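You operate a simulated robot arm through the tools that you are given. There is no shell and no other tool. Be economical: measure what you need, move in short steps, check, and stop when the job is done.

You are at the controls of a simulated robot arm. One attempt, no reset.

## Task
Open the left sampler drawer, take the teal ring from there and put it on the desk left of the printer, then shut the drawer. Then press the pump run button to switch it off. Then lift the ink cover open. The order counts.

The check looks at the end state, three seconds after you hand in, the way a careful person would. Anything else that was tipped, shoved, dropped, spilled or broken makes it a failure. Lids that push on must go on centred and level and be pressed home; caps that screw on are set level and turned clockwise until they are tight.

## Robot
A 7-joint arm with a two-finger gripper on a trunk, on a base that drives. Base frame: it is fixed to the floor where the robot stands at the start and does not move with it; the origin is under the middle of the robot, x ahead of it, y to its left, z up. Lengths are in mm, angles in rad, forces in N, time in s.
With the tool pointing down near the work surface it reaches from about 260 to 780 mm from the robot's upright axis, wherever it stands. Its first joint turns from -2.897 to 2.897 rad. Places, roughly: desk left of the printer (32x22 cm) [1860, -1100, 880]; ink cover [1800, -1700, 1100]; left sampler drawer [700, 200, 700]; pump run button [1200, -300, 1100]. Payload 2.45 kg.
The TCP is the grasp point between the finger pads, 27 mm short of the fingertips. In the tool frame z runs along the fingers and y along their closing line. Largest opening 80 mm; the body of the gripper starts 54 mm behind the TCP.
Orientation is that of the tool frame in the base frame, as a unit quaternion [x, y, z, w]. With the fingers straight down and closing along the base's y, the tool's x points along the base's -x, its y along +y and its z along -z.

## Interface
- The arm moves only by the tool nudge_tool. Its argument "steps" is a list of rows, each a list of 7 numbers: the shift along the base's x, y, z in mm, then the turn, a rotation vector about the base's x, y, z in rad, then the closure, from 0 (fully open) to 1 (shut). In form: [[tx, ty, tz, wx, wy, wz, jaw], ...]. A call has 1 to 20 rows; each row is the pose to reach, as a shift and turn from the pose commanded when the call began. A row lasts 0.2 s, in which the tool goes at most 50 mm and 0.15 rad; a call with a longer step from one row to the next is refused whole, and so is a gripper value outside its range. Where a pose cannot be reached the arm comes as near as it can. A force on the tool above 40 N (or 10 N above the force at the start of the call, whichever is more), or a blocked arm, ends the call early, and 0.2 s more pass. Each finger travels about 153 mm/s and halts on what it meets, pressing with about 26 N; the grip force reading is that of the motor and also rises with nothing between the fingers. The clock runs only during rows and for 0.2 s after the last one: add rows that repeat a pose to give the fingers time. It gives the time, the measured TCP pose, the force on the tool (base axes), the opening and the grip force at its end, in the units of the frame above (readings bear some noise), with the torque about the TCP (base axes, N m) and any sound that the robot's microphone picked up.
- Cameras (640 x 400 px; columns grow to the right, rows downward): "scene" is now at [64.3, 105.7, 1607]; the picture's right is [-0.40, -0.92, 0.00], its down [-0.37, 0.16, -0.91] and it looks along [0.84, -0.36, -0.41] (base axes); focal length 214 px, centre (320, 200). "wrist" rides on the gripper at [63, 12, -79] in the tool frame; the picture's right is [-0.19, 0.98, 0.00], its down [-0.72, -0.14, -0.68] and it looks along [-0.67, -0.13, 0.73] (tool axes); focal length 226 px, centre (320, 200). There is no depth. A picture from a camera that has moved, and an enlarged one, comes with that camera's place and axes in the base frame and with its lens.
- grab_frame(camera): a new picture of that camera. No time passes.
- lift_body(by): slides the trunk up (or, below 0, down) by that many mm; the arm and the scene camera ride with it, the base frame stays. It gives what a move gives, with no picture.
- drive_base(legs): drives the robot by 1 to 6 legs, each [ahead, turn to the left] in mm and rad, along the robot's own axes; the way and the turn of a leg run together, so that a leg with both is an arc; at most 1500 mm and 3.142 rad a leg. The arm and the cameras ride along, it lands a little off, and it stops where it bumps. It gives what a move gives.
- head_to(pan, tilt): turns the head with the scene camera to pan (to the left, within 2.094 rad either way) and tilt (down, from -0.506 to 1.204), counted from straight ahead of the robot. It gives what a move gives.
- close_up(camera, box): a new picture of the part [left, top, right, bottom] of that camera's present view, enlarged. No time passes.
- finish_job(): hands the job in; it is judged then, once.

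Go step by step. Nothing tells you exact positions but the pictures and the camera data: compare them with the known pose of the tool, close in by small moves and look again before you grip or let go. The budget is 165 turns and 108 pictures, counting those below and the enlarged ones. Unless the task says otherwise, let go and move clear before handing in, and close with one line.

The tools are called as name(argument=value, ...) on one line, values as JSON. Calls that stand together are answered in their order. nudge_tool: Moves the arm, as the interface text tells. Its arguments: {"type":"object","properties":{"steps":{"type":"array","items":{"type":"array","items":{"type":"number"}}}},"required":["steps"]} The other tools are called the same way: lift_body (by) slides the trunk up or down; drive_base (legs) drives the base; head_to (pan, tilt) turns the head that bears the scene camera; grab_frame (camera) takes a picture; close_up (camera, box) takes an enlarged picture of a part of a camera's view; finish_job () hands the job in.

At the start:

```text
time: 0.0
eef_pos: [434.3, -9.6, 1266.0]
orientation: [0.0, 1.0, 0.001, -0.007]
wrist_force: [0.2, 0.0, -0.8]
ft_torque: [-0.01, -0.01, 0.0]
grip_width: 80.0
finger_force: 0.0
trunk travel left (down, up): [-200.0, 340.0]
robot x, y, heading: [-2.3, 1.8, -0.002]
head pan, tilt: [0.126, 1.201]
```

scene: 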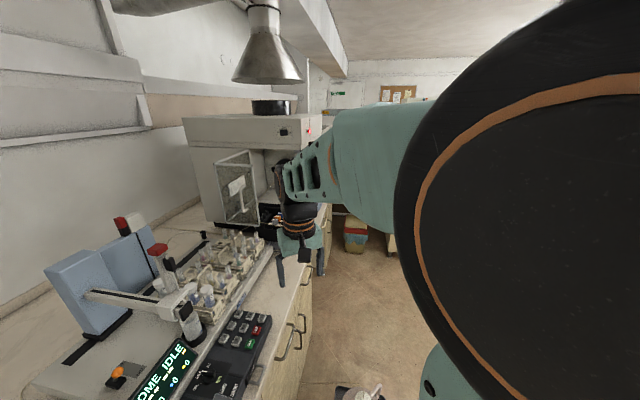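
wrist: 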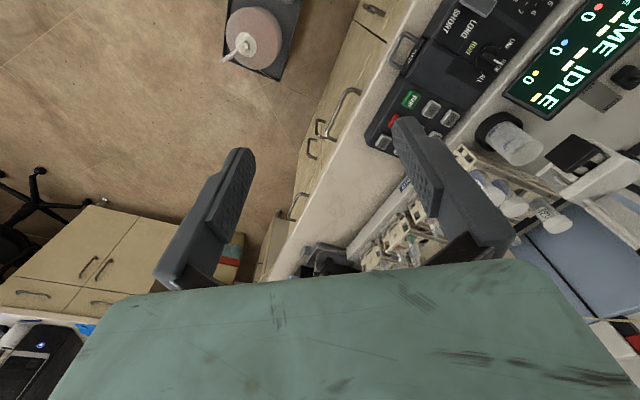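

I see a bench on the left with an autosampler, a keypad and drawers beneath it, and the arm blocks part of the view. I'll turn the head to look at the drawers first.

head_to(pan=0.4, tilt=0.7)

grab_frame(camera="scene")

```text
time: 0.9
eef_pos: [435.5, -8.7, 1262.8]
orientation: [0.0, 1.0, 0.003, -0.013]
wrist_force: [-0.7, 0.2, 0.5]
ft_torque: [0.03, 0.0, 0.01]
grip_width: 79.9
finger_force: 0.0
trunk travel left (down, up): [-200.0, 340.0]
robot x, y, heading: [-1.0, -1.9, -0.0]
head pan, tilt: [0.4, 0.7]
```

```text
105 pictures are left
camera scene: at [65.1, 110.1, 1601.5], right [-0.35, -0.94, 0.0], down [-0.43, 0.16, -0.89], along [0.83, -0.31, -0.46], focal length 214 px, centre (320, 200)
```

scene: 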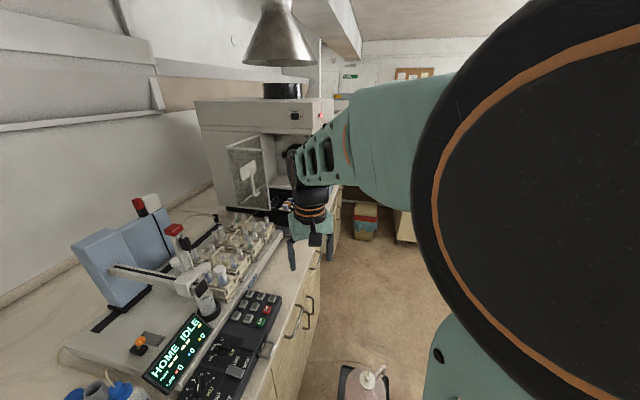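

The camera turned far less than I asked, so I'll test the head again with a distinct command.

head_to(pan=0.4, tilt=0.9)

grab_frame(camera="scene")

```text
time: 1.7
eef_pos: [436.2, -9.4, 1263.1]
orientation: [-0.001, 1.0, 0.002, -0.012]
wrist_force: [-0.1, 0.8, 0.1]
ft_torque: [-0.01, 0.0, -0.02]
grip_width: 80.2
finger_force: 0.0
trunk travel left (down, up): [-200.0, 340.0]
robot x, y, heading: [-1.6, -2.5, 0.002]
head pan, tilt: [0.4, 0.901]
```

```text
104 pictures are left
camera scene: at [64.9, 110.1, 1601.1], right [-0.35, -0.94, 0.0], down [-0.44, 0.16, -0.88], along [0.83, -0.31, -0.47], focal length 214 px, centre (320, 200)
```

scene: 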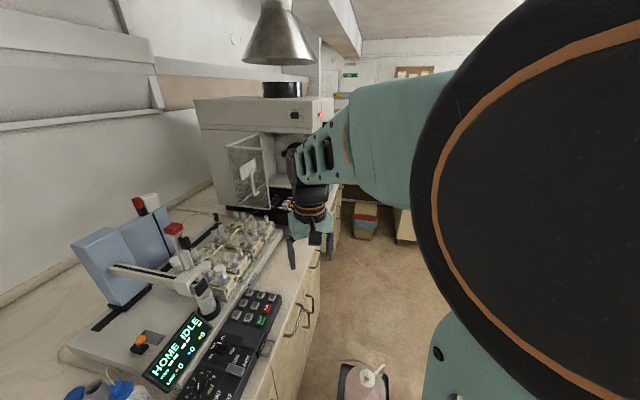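

The picture barely changed again. One larger turn will show whether the head really moves.

head_to(pan=1.5, tilt=0.6)

grab_frame(camera="scene")

```text
time: 3.0
eef_pos: [436.0, -9.0, 1261.8]
orientation: [0.0, 1.0, 0.003, -0.013]
wrist_force: [0.1, 0.5, 0.2]
ft_torque: [-0.01, 0.0, 0.03]
grip_width: 80.1
finger_force: 0.1
trunk travel left (down, up): [-200.0, 340.0]
robot x, y, heading: [-3.2, 0.9, -0.003]
head pan, tilt: [1.499, 0.6]
```

```text
103 pictures are left
camera scene: at [64.8, 110.0, 1600.4], right [-0.35, -0.94, 0.0], down [-0.44, 0.17, -0.88], along [0.82, -0.31, -0.47], focal length 214 px, centre (320, 200)
```

scene: 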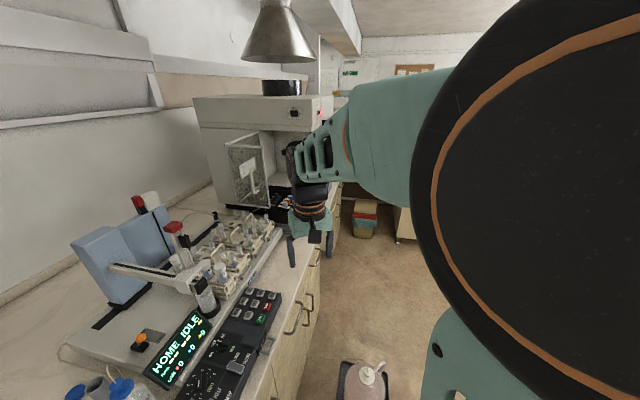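

The head command doesn't move this camera, so I'll treat it as fixed to the robot and use drives and the wrist camera instead. The bench front appears to run obliquely, so I'll look closely at the drawers.

close_up(camera="wrist", box=[240, 0, 480, 150])

close_up(camera="scene", box=[160, 220, 400, 400])

```text
2.67 times, centred on (360, 75) of wrist
camera zoom: at [375.5, 5.3, 1344.4], right [0.19, 0.98, 0.0], down [0.74, -0.15, 0.66], along [0.65, -0.13, -0.75], focal length 603 px, centre (213, 533)
```

zoom: 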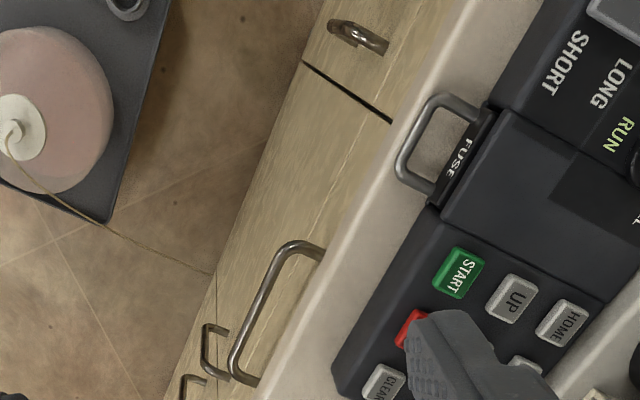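

```text
2.22 times, centred on (280, 310) of scene
camera zoom: at [64.8, 110.0, 1600.4], right [-0.35, -0.94, 0.0], down [-0.44, 0.17, -0.88], along [0.82, -0.31, -0.47], focal length 477 px, centre (409, -44)
```

zoom: 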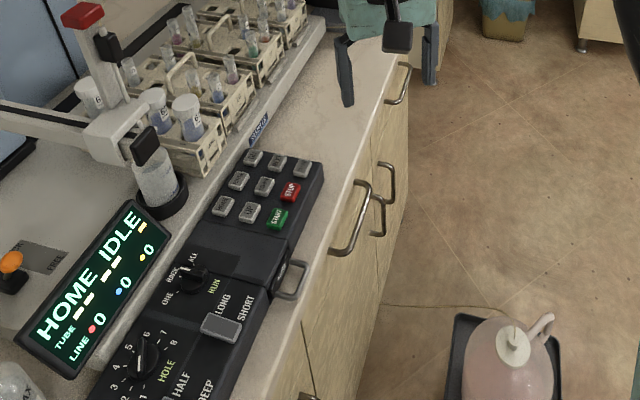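

The bench front seems to run along about (0.82, -0.57), and one wide pull handle is near (560, 18, 850). I'll bring the tool back and turn it toward the bench front so the wrist camera sees the drawers.

nudge_tool(steps=[[-17, -24, -33, 0, 0, 0.12, 0], [-34, -48, -66, 0, 0, 0.24, 0], [-51, -72, -99, 0, 0, 0.36, 0], [-68, -96, -132, 0, 0, 0.48, 0], [-85, -120, -165, 0, 0, 0.6, 0], [-102, -144, -198, 0, 0, 0.72, 0], [-119, -168, -231, 0, 0, 0.84, 0], [-134, -190, -264, 0, 0, 0.96, 0]])

grab_frame(camera="wrist")

grab_frame(camera="scene")

```text
time: 4.8
eef_pos: [299.2, -198.9, 1002.8]
orientation: [-0.461, 0.887, -0.001, -0.007]
wrist_force: [0.6, -0.3, -1.0]
ft_torque: [-0.04, 0.03, -0.03]
grip_width: 79.9
finger_force: 0.0
trunk travel left (down, up): [-200.0, 340.0]
robot x, y, heading: [1.4, 1.0, -0.002]
head pan, tilt: [1.499, 0.6]
```

```text
100 pictures are left
camera wrist: at [254.9, -239.9, 1083.8], right [-0.69, 0.72, 0.0], down [0.53, 0.51, 0.67], along [0.48, 0.47, -0.74], focal length 226 px, centre (320, 200)
```

wrist: 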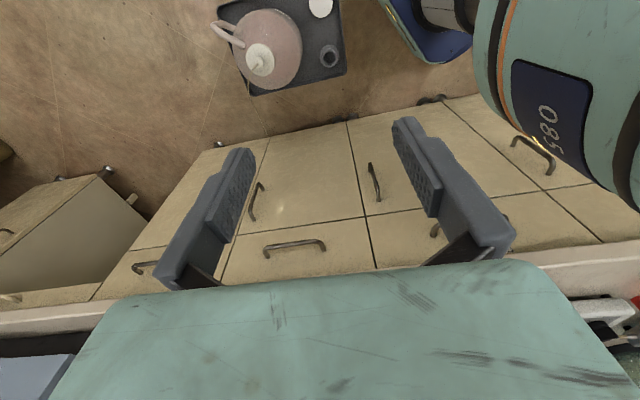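

```text
99 pictures are left
camera scene: at [-14.1, 229.6, 1590.8], right [1.0, -0.07, 0.0], down [-0.04, -0.56, -0.83], along [0.06, 0.82, -0.56], focal length 214 px, centre (320, 200)
```

scene: 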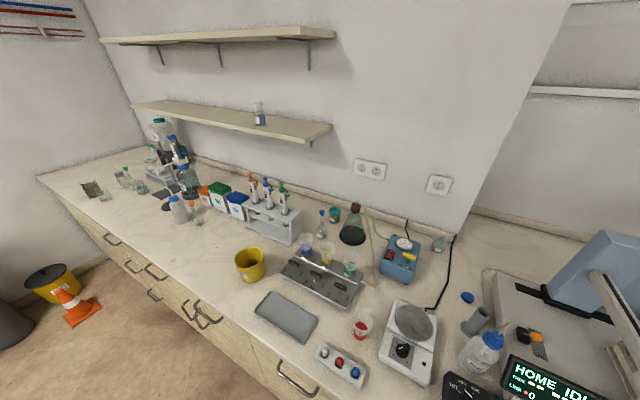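

The head turned late, but it now follows. The wrist view shows the row of drawers upside down. The drawer whose handle is near (581, 3, 790) fits the "left sampler drawer", so I'll enlarge it and aim the head there.

close_up(camera="wrist", box=[210, 130, 450, 280])

head_to(pan=0.2, tilt=0.9)

nudge_tool(steps=[[0, 0, 0, 0, 0, 0, 0], [0, 0, 0, 0, 0, 0, 0], [0, 0, 0, 0, 0, 0, 0], [0, 0, 0, 0, 0, 0, 0], [0, 0, 0, 0, 0, 0, 0]])

grab_frame(camera="scene")

```text
2.67 times, centred on (330, 205) of wrist
camera zoom: at [254.9, -239.9, 1083.8], right [-0.69, 0.72, 0.0], down [0.53, 0.51, 0.67], along [0.48, 0.47, -0.74], focal length 603 px, centre (293, 187)
```

zoom: 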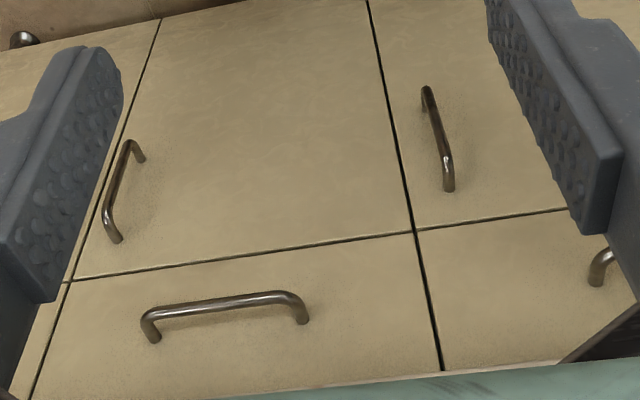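

```text
time: 6.3
eef_pos: [299.0, -197.1, 1003.6]
orientation: [-0.46, 0.888, -0.001, -0.007]
wrist_force: [0.3, -1.3, -0.6]
ft_torque: [0.0, -0.02, 0.03]
grip_width: 80.1
finger_force: 0.0
trunk travel left (down, up): [-200.0, 340.0]
robot x, y, heading: [0.8, 1.0, -0.002]
head pan, tilt: [0.201, 0.901]
```

```text
time: 7.5
eef_pos: [299.3, -198.3, 1002.4]
orientation: [-0.462, 0.887, -0.001, -0.007]
wrist_force: [-1.0, -0.5, 0.4]
ft_torque: [-0.01, 0.02, 0.0]
grip_width: 79.9
finger_force: 0.2
trunk travel left (down, up): [-200.0, 340.0]
robot x, y, heading: [0.4, -4.2, -0.001]
head pan, tilt: [0.201, 0.901]
```

```text
97 pictures are left
camera scene: at [53.5, 157.2, 1565.9], right [0.2, -0.98, 0.0], down [-0.77, -0.16, -0.62], along [0.61, 0.12, -0.78], focal length 214 px, centre (320, 200)
```

scene: 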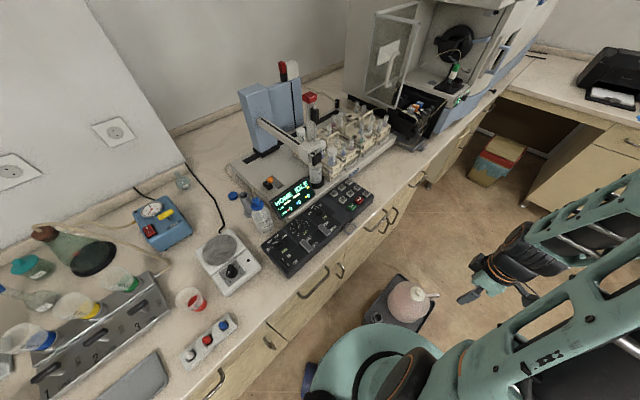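

The left sampler drawer handle triangulates to about (612, 21, 756), a horizontal bar on a face with outward normal (-0.56, -0.83). I'll turn the tool horizontal, with the fingers closing vertically, and stop about 230 mm short of it.

nudge_tool(steps=[[12, 2, -14, 0.112, 0.0217, -0.0806, 0], [24, 3, -27, 0.2237, 0.0435, -0.1612, 0], [36, 5, -41, 0.3356, 0.0652, -0.2418, 0], [48, 6, -54, 0.4475, 0.0869, -0.3224, 0], [60, 8, -68, 0.5593, 0.1087, -0.403, 0], [72, 9, -81, 0.6712, 0.1304, -0.4836, 0], [84, 11, -95, 0.7831, 0.1521, -0.5642, 0], [97, 12, -108, 0.8949, 0.1739, -0.6448, 0], [109, 14, -122, 1.0068, 0.1956, -0.7254, 0], [121, 15, -135, 1.1187, 0.2173, -0.806, 0], [133, 17, -149, 1.2305, 0.2391, -0.8866, 0], [145, 18, -162, 1.3424, 0.2608, -0.9672, 0], [157, 20, -176, 1.4543, 0.2825, -1.0478, 0], [169, 21, -189, 1.5661, 0.3043, -1.1284, 0], [181, 23, -203, 1.678, 0.326, -1.209, 0]])

grab_frame(camera="wrist")

grab_frame(camera="scene")

```text
time: 10.7
eef_pos: [482.6, -176.6, 800.1]
orientation: [0.208, 0.675, 0.68, 0.196]
wrist_force: [-0.2, 0.5, -0.4]
ft_torque: [-0.02, -0.01, 0.0]
grip_width: 79.9
finger_force: 0.0
trunk travel left (down, up): [-200.0, 340.0]
robot x, y, heading: [1.1, -3.2, 0.004]
head pan, tilt: [0.201, 0.901]
```

```text
96 pictures are left
camera wrist: at [386.9, -205.4, 814.5], right [0.17, -0.12, 0.98], down [0.23, -0.96, -0.16], along [0.96, 0.25, -0.14], focal length 226 px, centre (320, 200)
```

wrist: 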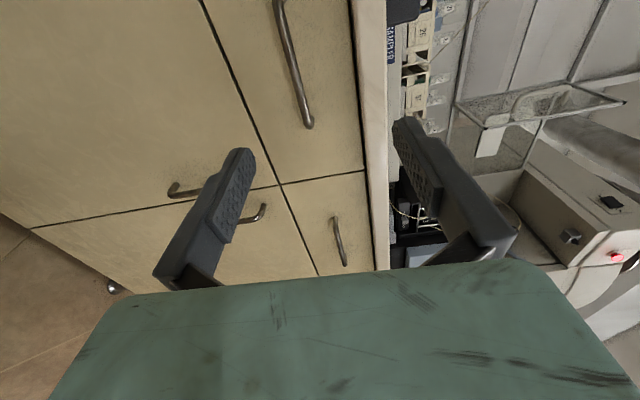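

```text
95 pictures are left
camera scene: at [53.5, 157.0, 1565.9], right [0.2, -0.98, 0.0], down [-0.77, -0.16, -0.62], along [0.61, 0.12, -0.78], focal length 214 px, centre (320, 200)
```

scene: 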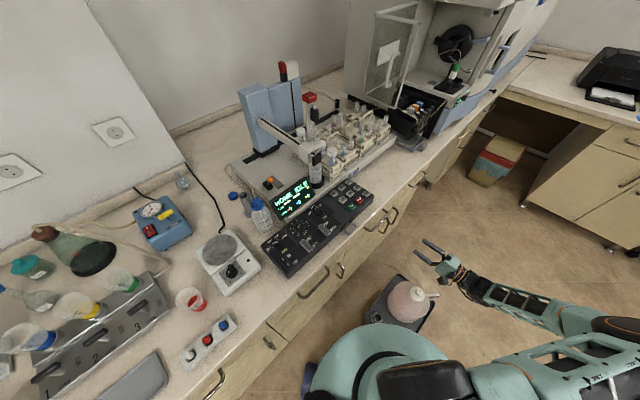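

The tool is now horizontal with fingers closing vertically, and the handle bar shows at about z 770. I'll close in to roughly 90 mm short of it and look again.

nudge_tool(steps=[[17, 30, -8, 0, 0, 0, 0], [35, 60, -15, 0, 0, 0, 0], [52, 90, -22, 0, 0, 0, 0], [69, 118, -30, 0, 0, 0, 0]])

grab_frame(camera="wrist")

close_up(camera="scene", box=[330, 180, 490, 280])

```text
time: 11.7
eef_pos: [552.0, -57.6, 771.1]
orientation: [0.208, 0.675, 0.68, 0.197]
wrist_force: [-0.3, -0.6, -0.4]
ft_torque: [-0.05, 0.02, 0.05]
grip_width: 80.0
finger_force: 0.1
trunk travel left (down, up): [-200.0, 340.0]
robot x, y, heading: [3.7, 0.4, 0.004]
head pan, tilt: [0.201, 0.901]
```

```text
94 pictures are left
camera wrist: at [455.8, -87.5, 784.9], right [0.17, -0.12, 0.98], down [0.23, -0.96, -0.16], along [0.96, 0.25, -0.14], focal length 226 px, centre (320, 200)
```

wrist: 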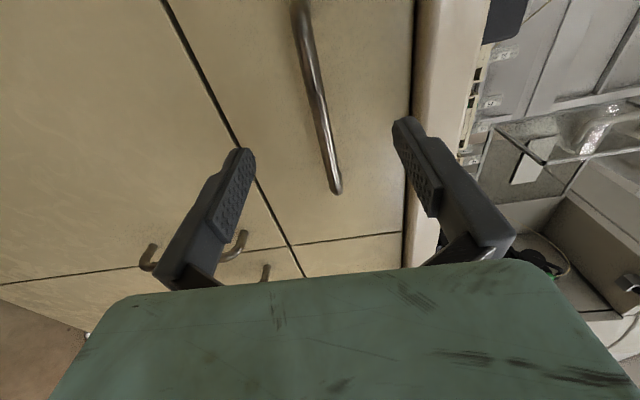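

```text
4.00 times, centred on (410, 230) of scene
camera zoom: at [53.4, 157.1, 1565.9], right [0.2, -0.98, 0.0], down [-0.77, -0.16, -0.62], along [0.61, 0.12, -0.78], focal length 858 px, centre (-40, 80)
```

zoom: 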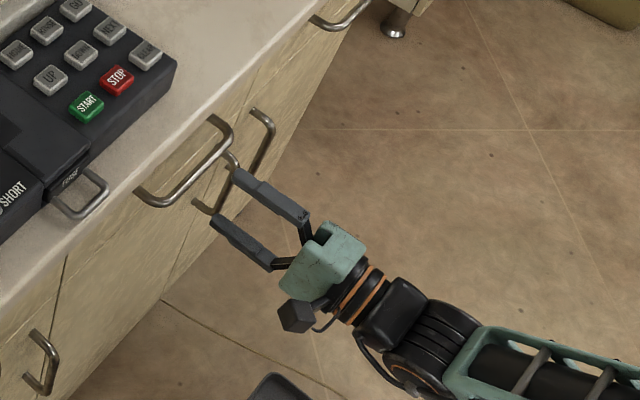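

The bar is at about z 774 and n-distance 340, well centred between the fingers. I'll advance about 70 mm in small steps and then close.

nudge_tool(steps=[[14, 20, 1, 0, 0, 0, 0], [26, 38, 2, 0, 0, 0, 0], [34, 50, 3, 0, 0, 0, 0], [39, 57, 3, 0, 0, 0, 0], [39, 57, 3, 0, 0, 0, 0]])

grab_frame(camera="wrist")

close_up(camera="scene", box=[350, 190, 430, 240])

```text
time: 12.9
eef_pos: [589.9, -1.8, 774.0]
orientation: [0.208, 0.675, 0.68, 0.196]
wrist_force: [-0.2, -0.1, 0.1]
ft_torque: [0.01, 0.02, -0.02]
grip_width: 80.2
finger_force: 0.0
trunk travel left (down, up): [-200.0, 340.0]
robot x, y, heading: [-5.2, 0.5, 0.0]
head pan, tilt: [0.201, 0.901]
```

```text
92 pictures are left
camera wrist: at [495.2, -30.8, 786.8], right [0.18, -0.12, 0.98], down [0.23, -0.96, -0.16], along [0.96, 0.25, -0.14], focal length 226 px, centre (320, 200)
```

wrist: 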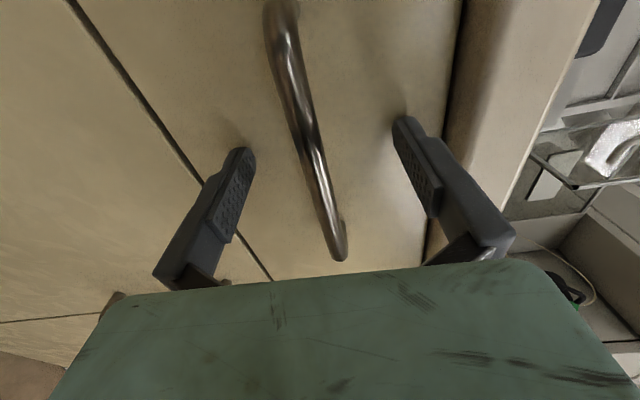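

```text
8.00 times, centred on (390, 215) of scene
camera zoom: at [53.6, 157.2, 1565.9], right [0.2, -0.98, 0.0], down [-0.77, -0.16, -0.62], along [0.61, 0.12, -0.78], focal length 1716 px, centre (-240, 80)
```

zoom: 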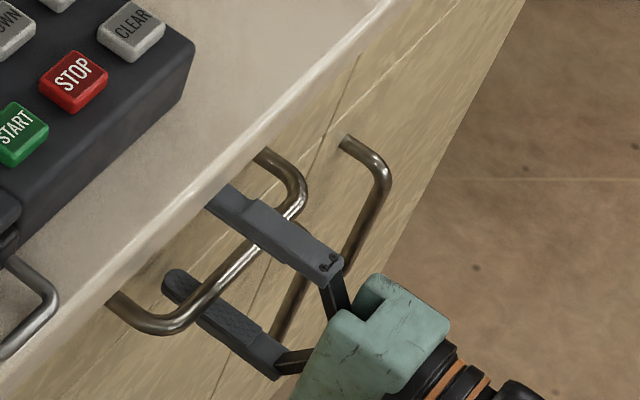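

The fingers straddle the bar, so I'll close on it.

nudge_tool(steps=[[0, 0, 0, 0, 0, 0, 1], [0, 0, 0, 0, 0, 0, 1], [0, 0, 0, 0, 0, 0, 1], [0, 0, 0, 0, 0, 0, 1]])

```text
time: 13.9
eef_pos: [589.9, -1.3, 770.9]
orientation: [0.208, 0.676, 0.679, 0.196]
wrist_force: [-0.7, 0.7, -11.1]
ft_torque: [-0.42, -0.42, -0.14]
grip_width: 11.3
finger_force: 38.2
trunk travel left (down, up): [-200.0, 340.0]
robot x, y, heading: [1.0, -1.6, 0.002]
head pan, tilt: [0.201, 0.901]
```

The bar is gripped at 11 mm. I'll pull the drawer out a short way along the outward normal, relaxing z slightly, and check the force.

nudge_tool(steps=[[0, 0, -3, 0, 0, 0, 1], [-6, -8, -3, 0, 0, 0, 1], [-11, -17, -3, 0, 0, 0, 1], [-17, -25, -3, 0, 0, 0, 1], [-22, -33, -3, 0, 0, 0, 1], [-28, -41, -3, 0, 0, 0, 1]])

grab_frame(camera="scene")

```text
time: 15.3
eef_pos: [562.9, -44.4, 772.5]
orientation: [0.207, 0.675, 0.68, 0.198]
wrist_force: [11.5, -8.2, 14.7]
ft_torque: [-0.21, -0.48, 0.12]
grip_width: 11.5
finger_force: 38.2
trunk travel left (down, up): [-200.0, 340.0]
robot x, y, heading: [2.3, -4.4, 0.002]
head pan, tilt: [0.201, 0.901]
```

```text
90 pictures are left
camera scene: at [53.5, 156.4, 1566.0], right [0.2, -0.98, 0.0], down [-0.77, -0.16, -0.62], along [0.61, 0.12, -0.78], focal length 214 px, centre (320, 200)
```

scene: 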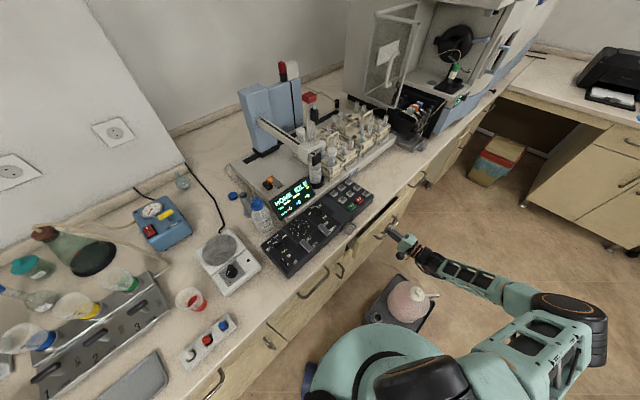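

The drawer is opening. The side force says its travel is a little more toward -y than I assumed, so I'll correct the direction and pull further.

nudge_tool(steps=[[2, -2, 2, 0, 0, 0, 1], [-9, -19, 2, 0, 0, 0, 1], [-20, -36, 2, 0, 0, 0, 1], [-30, -53, 2, 0, 0, 0, 1], [-41, -70, 2, 0, 0, 0, 1], [-51, -86, 2, 0, 0, 0, 1], [-62, -103, 2, 0, 0, 0, 1], [-72, -120, 2, 0, 0, 0, 1]])

grab_frame(camera="scene")

```text
time: 17.1
eef_pos: [487.7, -162.9, 771.7]
orientation: [0.207, 0.676, 0.68, 0.196]
wrist_force: [-26.4, 15.9, -7.5]
ft_torque: [-0.34, -0.52, 0.16]
grip_width: 11.5
finger_force: 38.2
trunk travel left (down, up): [-200.0, 340.0]
robot x, y, heading: [0.2, 2.4, 0.002]
head pan, tilt: [0.201, 0.901]
```

```text
89 pictures are left
camera scene: at [51.6, 158.1, 1565.8], right [0.2, -0.98, 0.0], down [-0.77, -0.16, -0.62], along [0.61, 0.12, -0.78], focal length 214 px, centre (320, 200)
```

scene: 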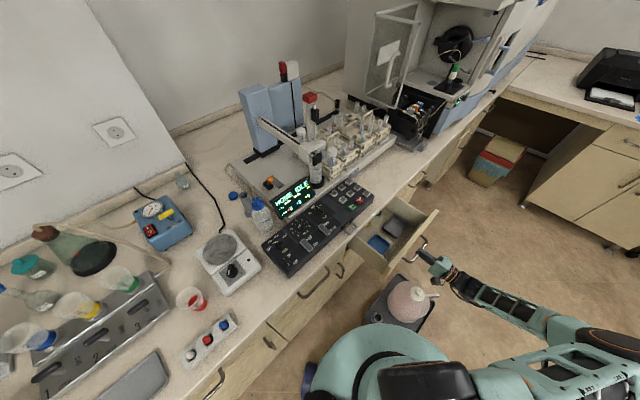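

The drawer is open about 190 mm, and I overcorrected the direction a bit. I'll ease the side load and look inside.

nudge_tool(steps=[[-3, 2, -1, 0, 0, 0, 1], [-4, 3, -1, 0, 0, 0, 1], [-4, 3, -1, 0, 0, 0, 1]])

close_up(camera="scene", box=[330, 180, 458, 280])

```text
time: 17.9
eef_pos: [488.6, -163.0, 770.4]
orientation: [0.209, 0.675, 0.679, 0.2]
wrist_force: [11.9, -9.3, -2.2]
ft_torque: [-0.35, -0.43, -0.42]
grip_width: 11.3
finger_force: 38.4
trunk travel left (down, up): [-200.0, 340.0]
robot x, y, heading: [-2.5, 1.1, -0.001]
head pan, tilt: [0.201, 0.901]
```

```text
4.00 times, centred on (394, 230) of scene
camera zoom: at [54.6, 156.3, 1566.0], right [0.2, -0.98, 0.0], down [-0.77, -0.16, -0.62], along [0.61, 0.12, -0.78], focal length 858 px, centre (24, 80)
```

zoom: 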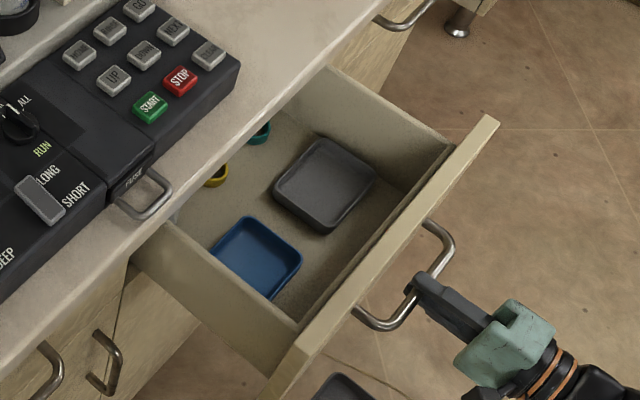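

The teal ring is at the back right of the drawer beside a yellow one. I'll pull out another 100 mm along the measured travel direction.

nudge_tool(steps=[[1, -1, 0, 0, 0, 0, 1], [-10, -18, 0, 0, 0, 0, 1], [-20, -35, 0, 0, 0, 0, 1], [-31, -52, 0, 0, 0, 0, 1], [-42, -69, 0, 0, 0, 0, 1], [-52, -86, 0, 0, 0, 0, 1]])

close_up(camera="scene", box=[330, 180, 458, 280])

```text
time: 19.3
eef_pos: [433.6, -245.5, 771.0]
orientation: [0.207, 0.674, 0.681, 0.196]
wrist_force: [6.0, -5.2, 23.8]
ft_torque: [-0.17, -0.53, -0.09]
grip_width: 11.2
finger_force: 38.8
trunk travel left (down, up): [-200.0, 340.0]
robot x, y, heading: [-0.8, -0.2, -0.001]
head pan, tilt: [0.201, 0.901]
```

```text
4.00 times, centred on (394, 230) of scene
camera zoom: at [52.5, 157.2, 1566.1], right [0.2, -0.98, 0.0], down [-0.77, -0.16, -0.62], along [0.61, 0.12, -0.78], focal length 858 px, centre (24, 80)
```

zoom: 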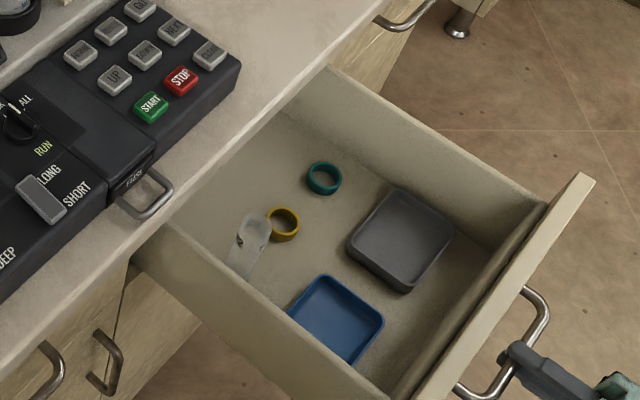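

The drawer is open 290 mm and the teal ring is clearly visible at about (651, -87). I'll open 40 mm more for gripper clearance, relaxing the vertical load.

nudge_tool(steps=[[0, 0, 3, 0, 0, 0, 1], [-7, -10, 3, 0, 0, 0, 1], [-12, -19, 3, 0, 0, 0, 1], [-17, -27, 3, 0, 0, 0, 1], [-22, -35, 3, 0, 0, 0, 1]])

```text
time: 20.5
eef_pos: [410.0, -278.5, 771.7]
orientation: [0.207, 0.676, 0.68, 0.194]
wrist_force: [-10.7, 5.9, -20.0]
ft_torque: [-0.44, -0.41, 0.8]
grip_width: 11.3
finger_force: 38.4
trunk travel left (down, up): [-200.0, 340.0]
robot x, y, heading: [-0.7, -0.0, 0.005]
head pan, tilt: [0.201, 0.901]
```

Now I'll release the handle and back straight away from it.

nudge_tool(steps=[[0, 0, -1, 0, 0, 0, 0.5], [0, 0, -1, 0, 0, 0, 0.3], [0, 0, -1, 0, 0, 0, 0.3], [-10, -17, -1, 0, 0, 0, 0.3], [-21, -34, -1, 0, 0, 0, 0.3], [-32, -51, -1, 0, 0, 0, 0.3], [-43, -68, -1, 0, 0, 0, 0.3]])

grab_frame(camera="scene")

```text
time: 22.1
eef_pos: [367.8, -349.6, 771.8]
orientation: [0.207, 0.675, 0.681, 0.195]
wrist_force: [-0.6, -0.1, 0.9]
ft_torque: [-0.01, 0.04, 0.0]
grip_width: 56.1
finger_force: 0.0
trunk travel left (down, up): [-200.0, 340.0]
robot x, y, heading: [-0.2, 2.7, 0.0]
head pan, tilt: [0.201, 0.901]
```

```text
86 pictures are left
camera scene: at [53.5, 157.0, 1565.9], right [0.2, -0.98, 0.0], down [-0.77, -0.16, -0.62], along [0.61, 0.12, -0.78], focal length 214 px, centre (320, 200)
```

scene: 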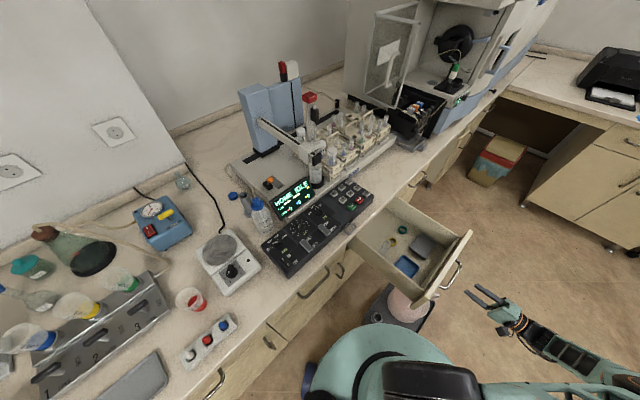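

I'll rise clear, turn the fingers down again, and move over the open drawer above the ring.

nudge_tool(steps=[[0, 0, 50, 0, 0, 0, 0], [0, 0, 100, 0, 0, 0, 0], [0, 0, 148, 0, 0, 0, 0], [16, 14, 148, -0.112, -0.0217, 0.0806, 0], [33, 27, 148, -0.2237, -0.0435, 0.1612, 0], [49, 41, 148, -0.3356, -0.0652, 0.2418, 0], [66, 55, 148, -0.4475, -0.0869, 0.3224, 0], [82, 68, 148, -0.5593, -0.1087, 0.403, 0], [99, 82, 148, -0.6712, -0.1304, 0.4836, 0], [115, 96, 148, -0.7831, -0.1521, 0.5642, 0], [132, 109, 148, -0.8949, -0.1739, 0.6448, 0], [148, 123, 148, -1.0068, -0.1956, 0.7254, 0], [165, 137, 148, -1.1187, -0.2173, 0.806, 0], [181, 150, 148, -1.2305, -0.2391, 0.8866, 0], [198, 164, 148, -1.3424, -0.2608, 0.9672, 0], [214, 178, 148, -1.4543, -0.2825, 1.0478, 0], [231, 191, 148, -1.5661, -0.3043, 1.1284, 0], [247, 205, 148, -1.678, -0.326, 1.209, 0]])

grab_frame(camera="wrist")

close_up(camera="scene", box=[330, 150, 490, 275])

```text
time: 25.9
eef_pos: [617.9, -142.7, 921.4]
orientation: [-0.463, 0.887, -0.003, -0.007]
wrist_force: [-0.6, -0.4, 0.4]
ft_torque: [-0.02, 0.03, 0.01]
grip_width: 80.0
finger_force: 0.3
trunk travel left (down, up): [-200.0, 340.0]
robot x, y, heading: [1.6, 0.9, 0.005]
head pan, tilt: [0.201, 0.901]
```

```text
85 pictures are left
camera wrist: at [573.0, -184.4, 1002.3], right [-0.69, 0.72, 0.0], down [0.54, 0.52, 0.67], along [0.48, 0.46, -0.74], focal length 226 px, centre (320, 200)
```

wrist: 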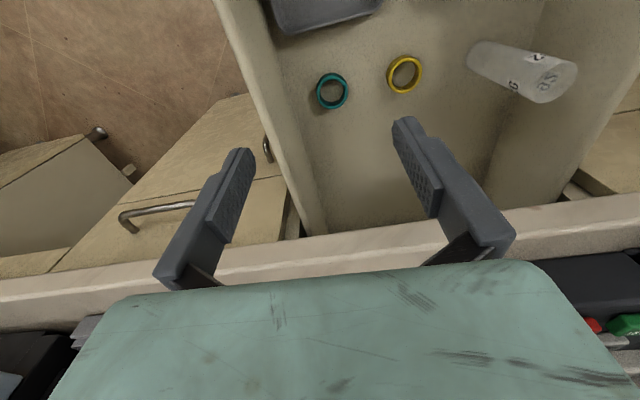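

```text
3.20 times, centred on (410, 212) of scene
camera zoom: at [53.8, 157.6, 1565.8], right [0.2, -0.98, 0.0], down [-0.77, -0.16, -0.62], along [0.61, 0.12, -0.78], focal length 686 px, centre (32, 160)
```

zoom: 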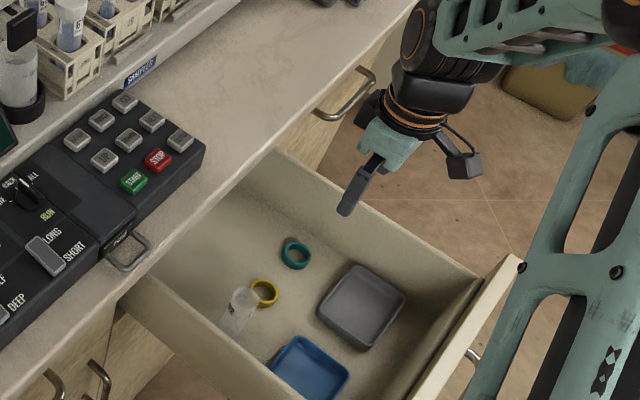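

The ring triangulates to about (622, -116, 720) with a 39 mm outer diameter. I'll move above it, narrow the opening a little, and descend to z 800 to check.

nudge_tool(steps=[[2, 13, -15, 0, 0, 0, 0.2], [4, 26, -45, 0, 0, 0, 0.2], [4, 26, -85, 0, 0, 0, 0.2], [4, 26, -122, 0, 0, 0, 0.2]])

grab_frame(camera="wrist")

close_up(camera="scene", box=[350, 170, 478, 250])

```text
time: 26.9
eef_pos: [620.3, -117.2, 798.3]
orientation: [-0.461, 0.887, -0.002, -0.008]
wrist_force: [1.2, -0.4, -0.4]
ft_torque: [0.0, -0.01, 0.01]
grip_width: 64.0
finger_force: 0.1
trunk travel left (down, up): [-200.0, 340.0]
robot x, y, heading: [-0.4, -1.1, 0.001]
head pan, tilt: [0.201, 0.901]
```

```text
83 pictures are left
camera wrist: at [575.2, -158.4, 880.3], right [-0.69, 0.72, 0.0], down [0.54, 0.51, 0.67], along [0.48, 0.46, -0.74], focal length 226 px, centre (320, 200)
```

wrist: 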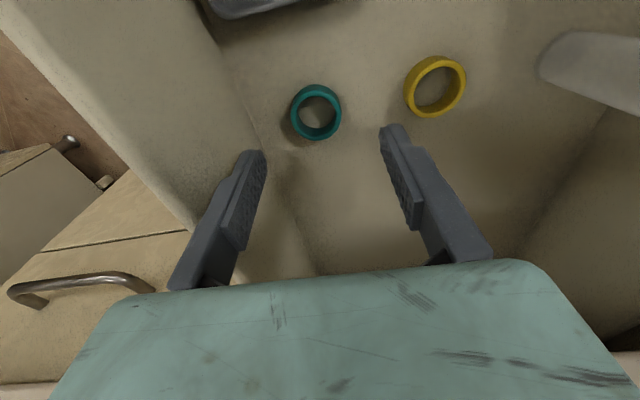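

```text
5.00 times, centred on (414, 210) of scene
camera zoom: at [53.9, 157.0, 1565.8], right [0.2, -0.98, 0.0], down [-0.77, -0.16, -0.62], along [0.61, 0.12, -0.78], focal length 1072 px, centre (-150, 150)
```

zoom: 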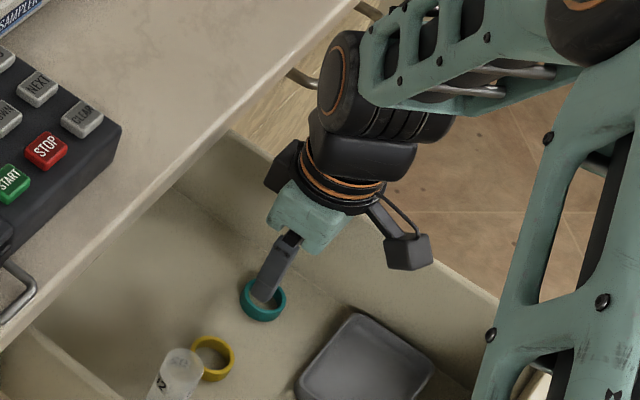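

The ring refines to about (625, -114, 704). I'll descend onto it so the fingertips stop just above the drawer floor, then check.

nudge_tool(steps=[[4, 3, -20, 0, 0, 0, 0.2], [4, 3, -40, 0, 0, 0, 0.2], [4, 3, -55, 0, 0, 0, 0.2], [4, 3, -65, 0, 0, 0, 0.2], [4, 3, -69, 0, 0, 0, 0.2]])

grab_frame(camera="wrist")

close_up(camera="scene", box=[350, 150, 478, 250])

```text
time: 28.1
eef_pos: [625.8, -114.0, 730.6]
orientation: [-0.462, 0.887, -0.003, -0.005]
wrist_force: [-1.4, 0.3, 19.6]
ft_torque: [0.16, 0.05, -0.06]
grip_width: 61.0
finger_force: 0.1
trunk travel left (down, up): [-200.0, 340.0]
robot x, y, heading: [0.0, 1.6, 0.001]
head pan, tilt: [0.201, 0.901]
```

```text
81 pictures are left
camera wrist: at [579.4, -155.0, 813.2], right [-0.69, 0.72, 0.0], down [0.53, 0.51, 0.67], along [0.49, 0.46, -0.74], focal length 226 px, centre (320, 200)
```

wrist: 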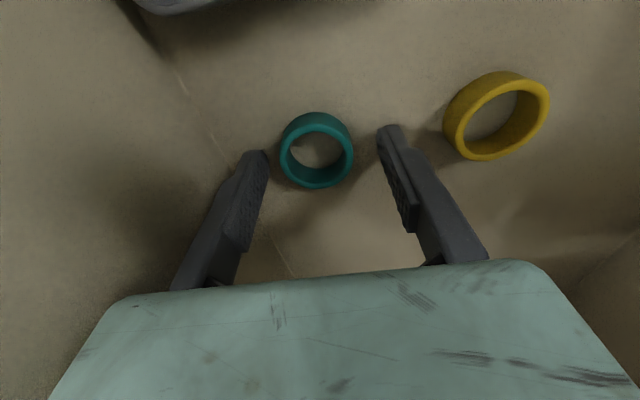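

```text
4.00 times, centred on (414, 200) of scene
camera zoom: at [52.1, 157.5, 1566.2], right [0.2, -0.98, 0.0], down [-0.77, -0.16, -0.62], along [0.61, 0.12, -0.78], focal length 858 px, centre (-56, 200)
```

zoom: 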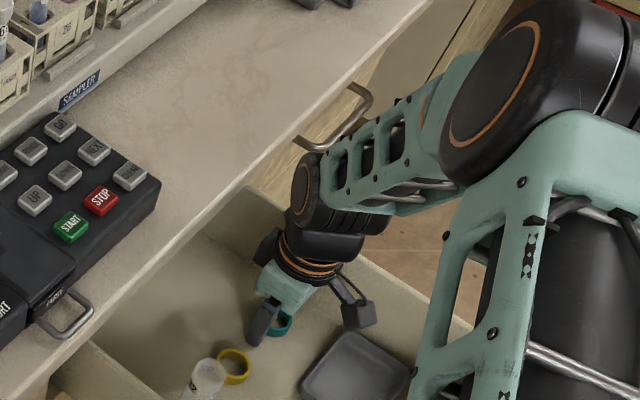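

A fingertip is touching the floor or corner lightly (20 N) and the ring is between the fingers. I'll rise 4 mm, shift slightly toward the ring's centre, and close.

nudge_tool(steps=[[0, 0, 3, 0, 0, 0, 0.24], [2, 3, 4, 0, 0, 0, 0.24], [2, 3, 4, 0, 0, 0, 0.45], [2, 3, 4, 0, 0, 0, 0.6], [2, 3, 4, 0, 0, 0, 0.7], [2, 3, 4, 0, 0, 0, 0.7]])

grab_frame(camera="wrist")

```text
time: 29.5
eef_pos: [626.4, -111.5, 734.1]
orientation: [-0.461, 0.887, -0.002, -0.007]
wrist_force: [0.4, -1.2, -0.3]
ft_torque: [0.01, 0.01, 0.0]
grip_width: 34.2
finger_force: 25.8
trunk travel left (down, up): [-200.0, 340.0]
robot x, y, heading: [1.3, 0.5, 0.003]
head pan, tilt: [0.201, 0.901]
```

```text
79 pictures are left
camera wrist: at [581.1, -152.3, 815.4], right [-0.69, 0.72, 0.0], down [0.54, 0.51, 0.67], along [0.48, 0.46, -0.74], focal length 226 px, centre (320, 200)
```

wrist: 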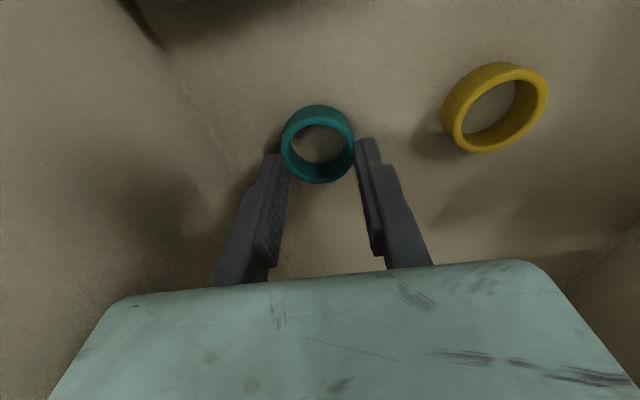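

The fingers grip the ring slightly off its diameter. I'll reopen, shift back by about 5 mm, go 2 mm lower and regrip.

nudge_tool(steps=[[0, 0, 0, 0, 0, 0, 0.4], [0, 0, 0, 0, 0, 0, 0.35], [-3, -5, 0, 0, 0, 0, 0.35], [-3, -5, -2, 0, 0, 0, 0.35], [-3, -5, -2, 0, 0, 0, 0.5], [-3, -5, -2, 0, 0, 0, 0.65], [-3, -5, -2, 0, 0, 0, 0.65]])

grab_frame(camera="wrist")

```text
time: 31.1
eef_pos: [622.1, -115.2, 731.8]
orientation: [-0.462, 0.887, -0.002, -0.007]
wrist_force: [0.1, 0.2, -0.3]
ft_torque: [-0.01, 0.0, -0.01]
grip_width: 34.0
finger_force: 25.9
trunk travel left (down, up): [-200.0, 340.0]
robot x, y, heading: [0.8, -0.1, 0.004]
head pan, tilt: [0.201, 0.901]
```

```text
78 pictures are left
camera wrist: at [577.9, -157.0, 813.1], right [-0.69, 0.72, 0.0], down [0.54, 0.51, 0.67], along [0.48, 0.46, -0.74], focal length 226 px, centre (320, 200)
```

wrist: 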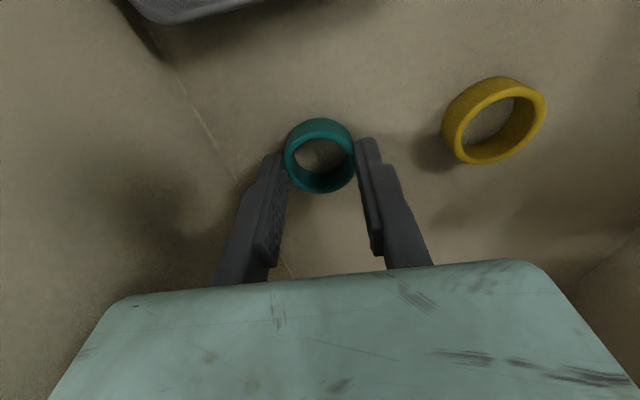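

Now the grip is on the ring's diameter (34 mm). I'll increase closure and lift straight out of the drawer, then check that it holds.

nudge_tool(steps=[[0, 0, 0, 0, 0, 0, 0.8], [0, 0, 10, 0, 0, 0, 0.8], [0, 0, 30, 0, 0, 0, 0.8], [0, 0, 60, 0, 0, 0, 0.8], [0, 0, 100, 0, 0, 0, 0.8], [0, 0, 140, 0, 0, 0, 0.8], [0, 0, 180, 0, 0, 0, 0.8], [-15, -25, 220, 0, 0, 0, 0.8], [-40, -50, 260, 0, 0, 0, 0.8]])

grab_frame(camera="wrist")

head_to(pan=-0.5, tilt=0.55)

```text
refused: row 9 steps farther than a row can; nothing moved
```

```text
77 pictures are left
camera wrist: at [577.9, -157.0, 813.1], right [-0.69, 0.72, 0.0], down [0.54, 0.51, 0.67], along [0.48, 0.46, -0.74], focal length 226 px, centre (320, 200)
```

wrist: 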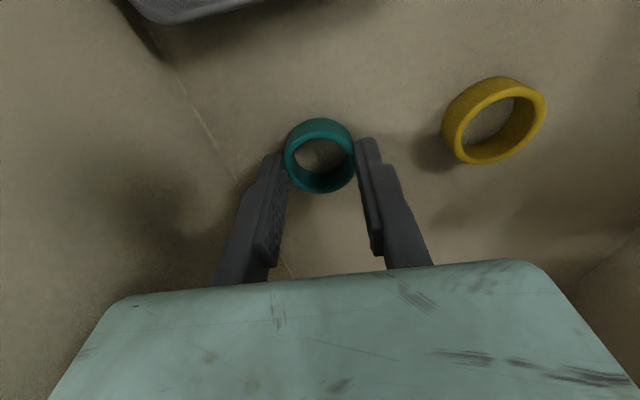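

```text
time: 32.1
eef_pos: [623.9, -115.7, 731.7]
orientation: [-0.462, 0.887, -0.001, -0.007]
wrist_force: [0.3, -0.2, -0.2]
ft_torque: [-0.01, 0.04, -0.02]
grip_width: 33.8
finger_force: 26.2
trunk travel left (down, up): [-200.0, 340.0]
robot x, y, heading: [1.0, 1.0, -0.001]
head pan, tilt: [-0.499, 0.55]
```

The last row was too long and nothing moved, so I'll repeat the lift with shorter rows.

nudge_tool(steps=[[0, 0, 0, 0, 0, 0, 0.8], [0, 0, 10, 0, 0, 0, 0.8], [0, 0, 30, 0, 0, 0, 0.8], [0, 0, 60, 0, 0, 0, 0.8], [0, 0, 100, 0, 0, 0, 0.8], [0, 0, 140, 0, 0, 0, 0.8], [0, 0, 180, 0, 0, 0, 0.8], [-10, -15, 220, 0, 0, 0, 0.8], [-25, -35, 260, 0, 0, 0, 0.8]])

grab_frame(camera="wrist")

grab_frame(camera="scene")

```text
time: 34.1
eef_pos: [596.5, -152.0, 993.6]
orientation: [-0.462, 0.887, -0.002, -0.007]
wrist_force: [-0.5, 0.6, -0.1]
ft_torque: [-0.01, 0.01, 0.01]
grip_width: 34.0
finger_force: 26.3
trunk travel left (down, up): [-200.0, 340.0]
robot x, y, heading: [-1.3, -1.3, -0.001]
head pan, tilt: [-0.499, 0.55]
```

```text
76 pictures are left
camera wrist: at [552.2, -192.9, 1075.4], right [-0.69, 0.72, 0.0], down [0.54, 0.51, 0.67], along [0.48, 0.47, -0.74], focal length 226 px, centre (320, 200)
```

wrist: 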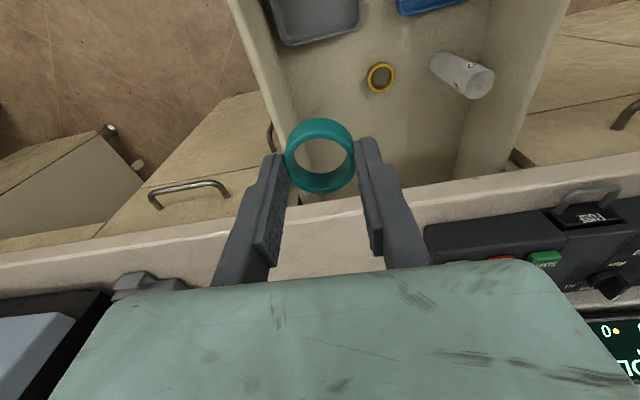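

```text
75 pictures are left
camera scene: at [57.8, 99.0, 1595.2], right [-0.48, -0.88, 0.0], down [-0.46, 0.25, -0.85], along [0.75, -0.41, -0.52], focal length 214 px, centre (320, 200)
```

scene: 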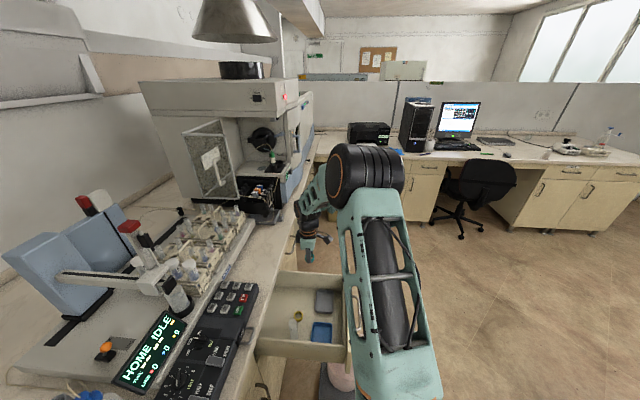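

The ring is held securely. The printer stands on the desk across the corner, so I'll retract and raise the arm, then drive around the open drawer and the carboy toward the desk.

nudge_tool(steps=[[-30, 0, 25, 0, 0, 0, 0.8], [-60, 0, 50, 0, 0, 0, 0.8], [-90, 0, 75, 0, 0, 0, 0.8], [-120, 0, 100, 0, 0, 0, 0.8], [-150, 0, 120, 0, 0, 0, 0.8]])

drive_base(legs=[[0, -1.45]])

head_to(pan=0.5, tilt=0.55)

grab_frame(camera="scene")

```text
time: 35.3
eef_pos: [449.3, -147.0, 1113.1]
orientation: [-0.462, 0.887, -0.002, -0.007]
wrist_force: [-0.8, 0.6, -0.1]
ft_torque: [-0.02, 0.0, -0.02]
grip_width: 33.9
finger_force: 25.8
trunk travel left (down, up): [-200.0, 340.0]
robot x, y, heading: [0.9, -1.3, 0.0]
head pan, tilt: [-0.499, 0.55]
```

```text
time: 38.3
eef_pos: [118.6, -464.9, 1112.3]
orientation: [0.024, 1.0, 0.003, -0.007]
wrist_force: [0.8, 1.0, -0.7]
ft_torque: [-0.04, 0.04, 0.02]
grip_width: 34.1
finger_force: 25.8
trunk travel left (down, up): [-200.0, 340.0]
robot x, y, heading: [5.1, -5.5, -0.9]
head pan, tilt: [-0.499, 0.55]
stopped in leg 1: the robot was blocked; the commanded pose is now the measured one
```

```text
time: 39.6
eef_pos: [118.3, -465.2, 1111.8]
orientation: [0.025, 1.0, 0.002, -0.007]
wrist_force: [0.2, 1.1, -0.2]
ft_torque: [-0.04, 0.0, 0.0]
grip_width: 34.2
finger_force: 25.9
trunk travel left (down, up): [-200.0, 340.0]
robot x, y, heading: [1.1, -6.8, -0.901]
head pan, tilt: [0.499, 0.55]
```

```text
74 pictures are left
camera scene: at [183.6, 64.1, 1595.2], right [-0.39, -0.92, 0.0], down [-0.48, 0.2, -0.85], along [0.79, -0.33, -0.52], focal length 214 px, centre (320, 200)
```

scene: 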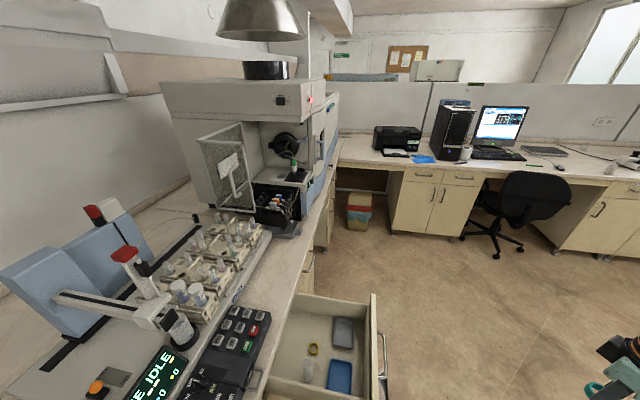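

The turn was blocked at -0.9 rad, probably by the bench or the open drawer. I'll look down beside the base before doing anything else.

head_to(pan=0.6, tilt=1.2)

grab_frame(camera="scene")

head_to(pan=1.9, tilt=1.1)

grab_frame(camera="scene")

```text
time: 40.6
eef_pos: [117.9, -466.2, 1111.1]
orientation: [0.025, 1.0, 0.002, -0.006]
wrist_force: [0.0, -0.2, 1.1]
ft_torque: [-0.02, 0.0, 0.03]
grip_width: 33.7
finger_force: 26.2
trunk travel left (down, up): [-200.0, 340.0]
robot x, y, heading: [4.8, -6.8, -0.901]
head pan, tilt: [0.6, 1.201]
```

```text
73 pictures are left
camera scene: at [154.5, 82.7, 1546.1], right [-0.29, -0.96, 0.0], down [-0.89, 0.27, -0.36], along [0.35, -0.11, -0.93], focal length 214 px, centre (320, 200)
```

scene: 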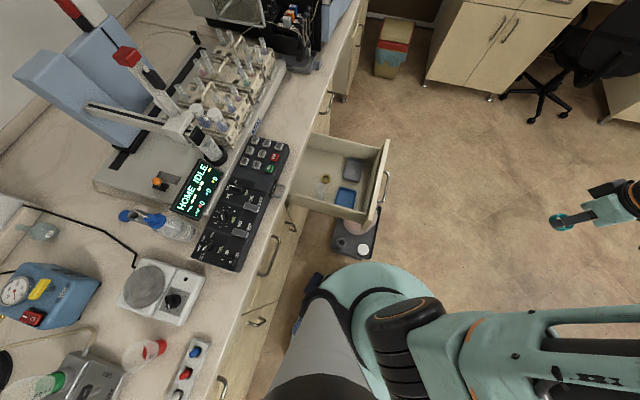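

```text
time: 42.1
eef_pos: [118.9, -464.4, 1112.9]
orientation: [0.024, 1.0, 0.002, -0.006]
wrist_force: [-0.1, 0.5, -0.4]
ft_torque: [0.05, -0.01, 0.02]
grip_width: 33.9
finger_force: 26.1
trunk travel left (down, up): [-200.0, 340.0]
robot x, y, heading: [4.2, -7.4, -0.894]
head pan, tilt: [1.901, 1.1]
```

```text
72 pictures are left
camera scene: at [135.0, 152.3, 1552.1], right [0.84, -0.54, 0.0], down [-0.48, -0.75, -0.45], along [0.24, 0.38, -0.89], focal length 214 px, centre (320, 200)
```

scene: 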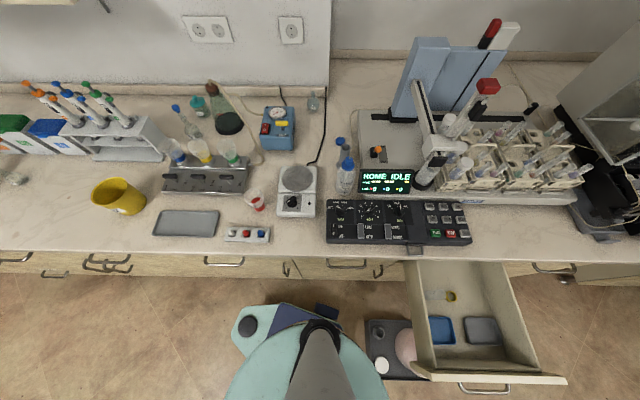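

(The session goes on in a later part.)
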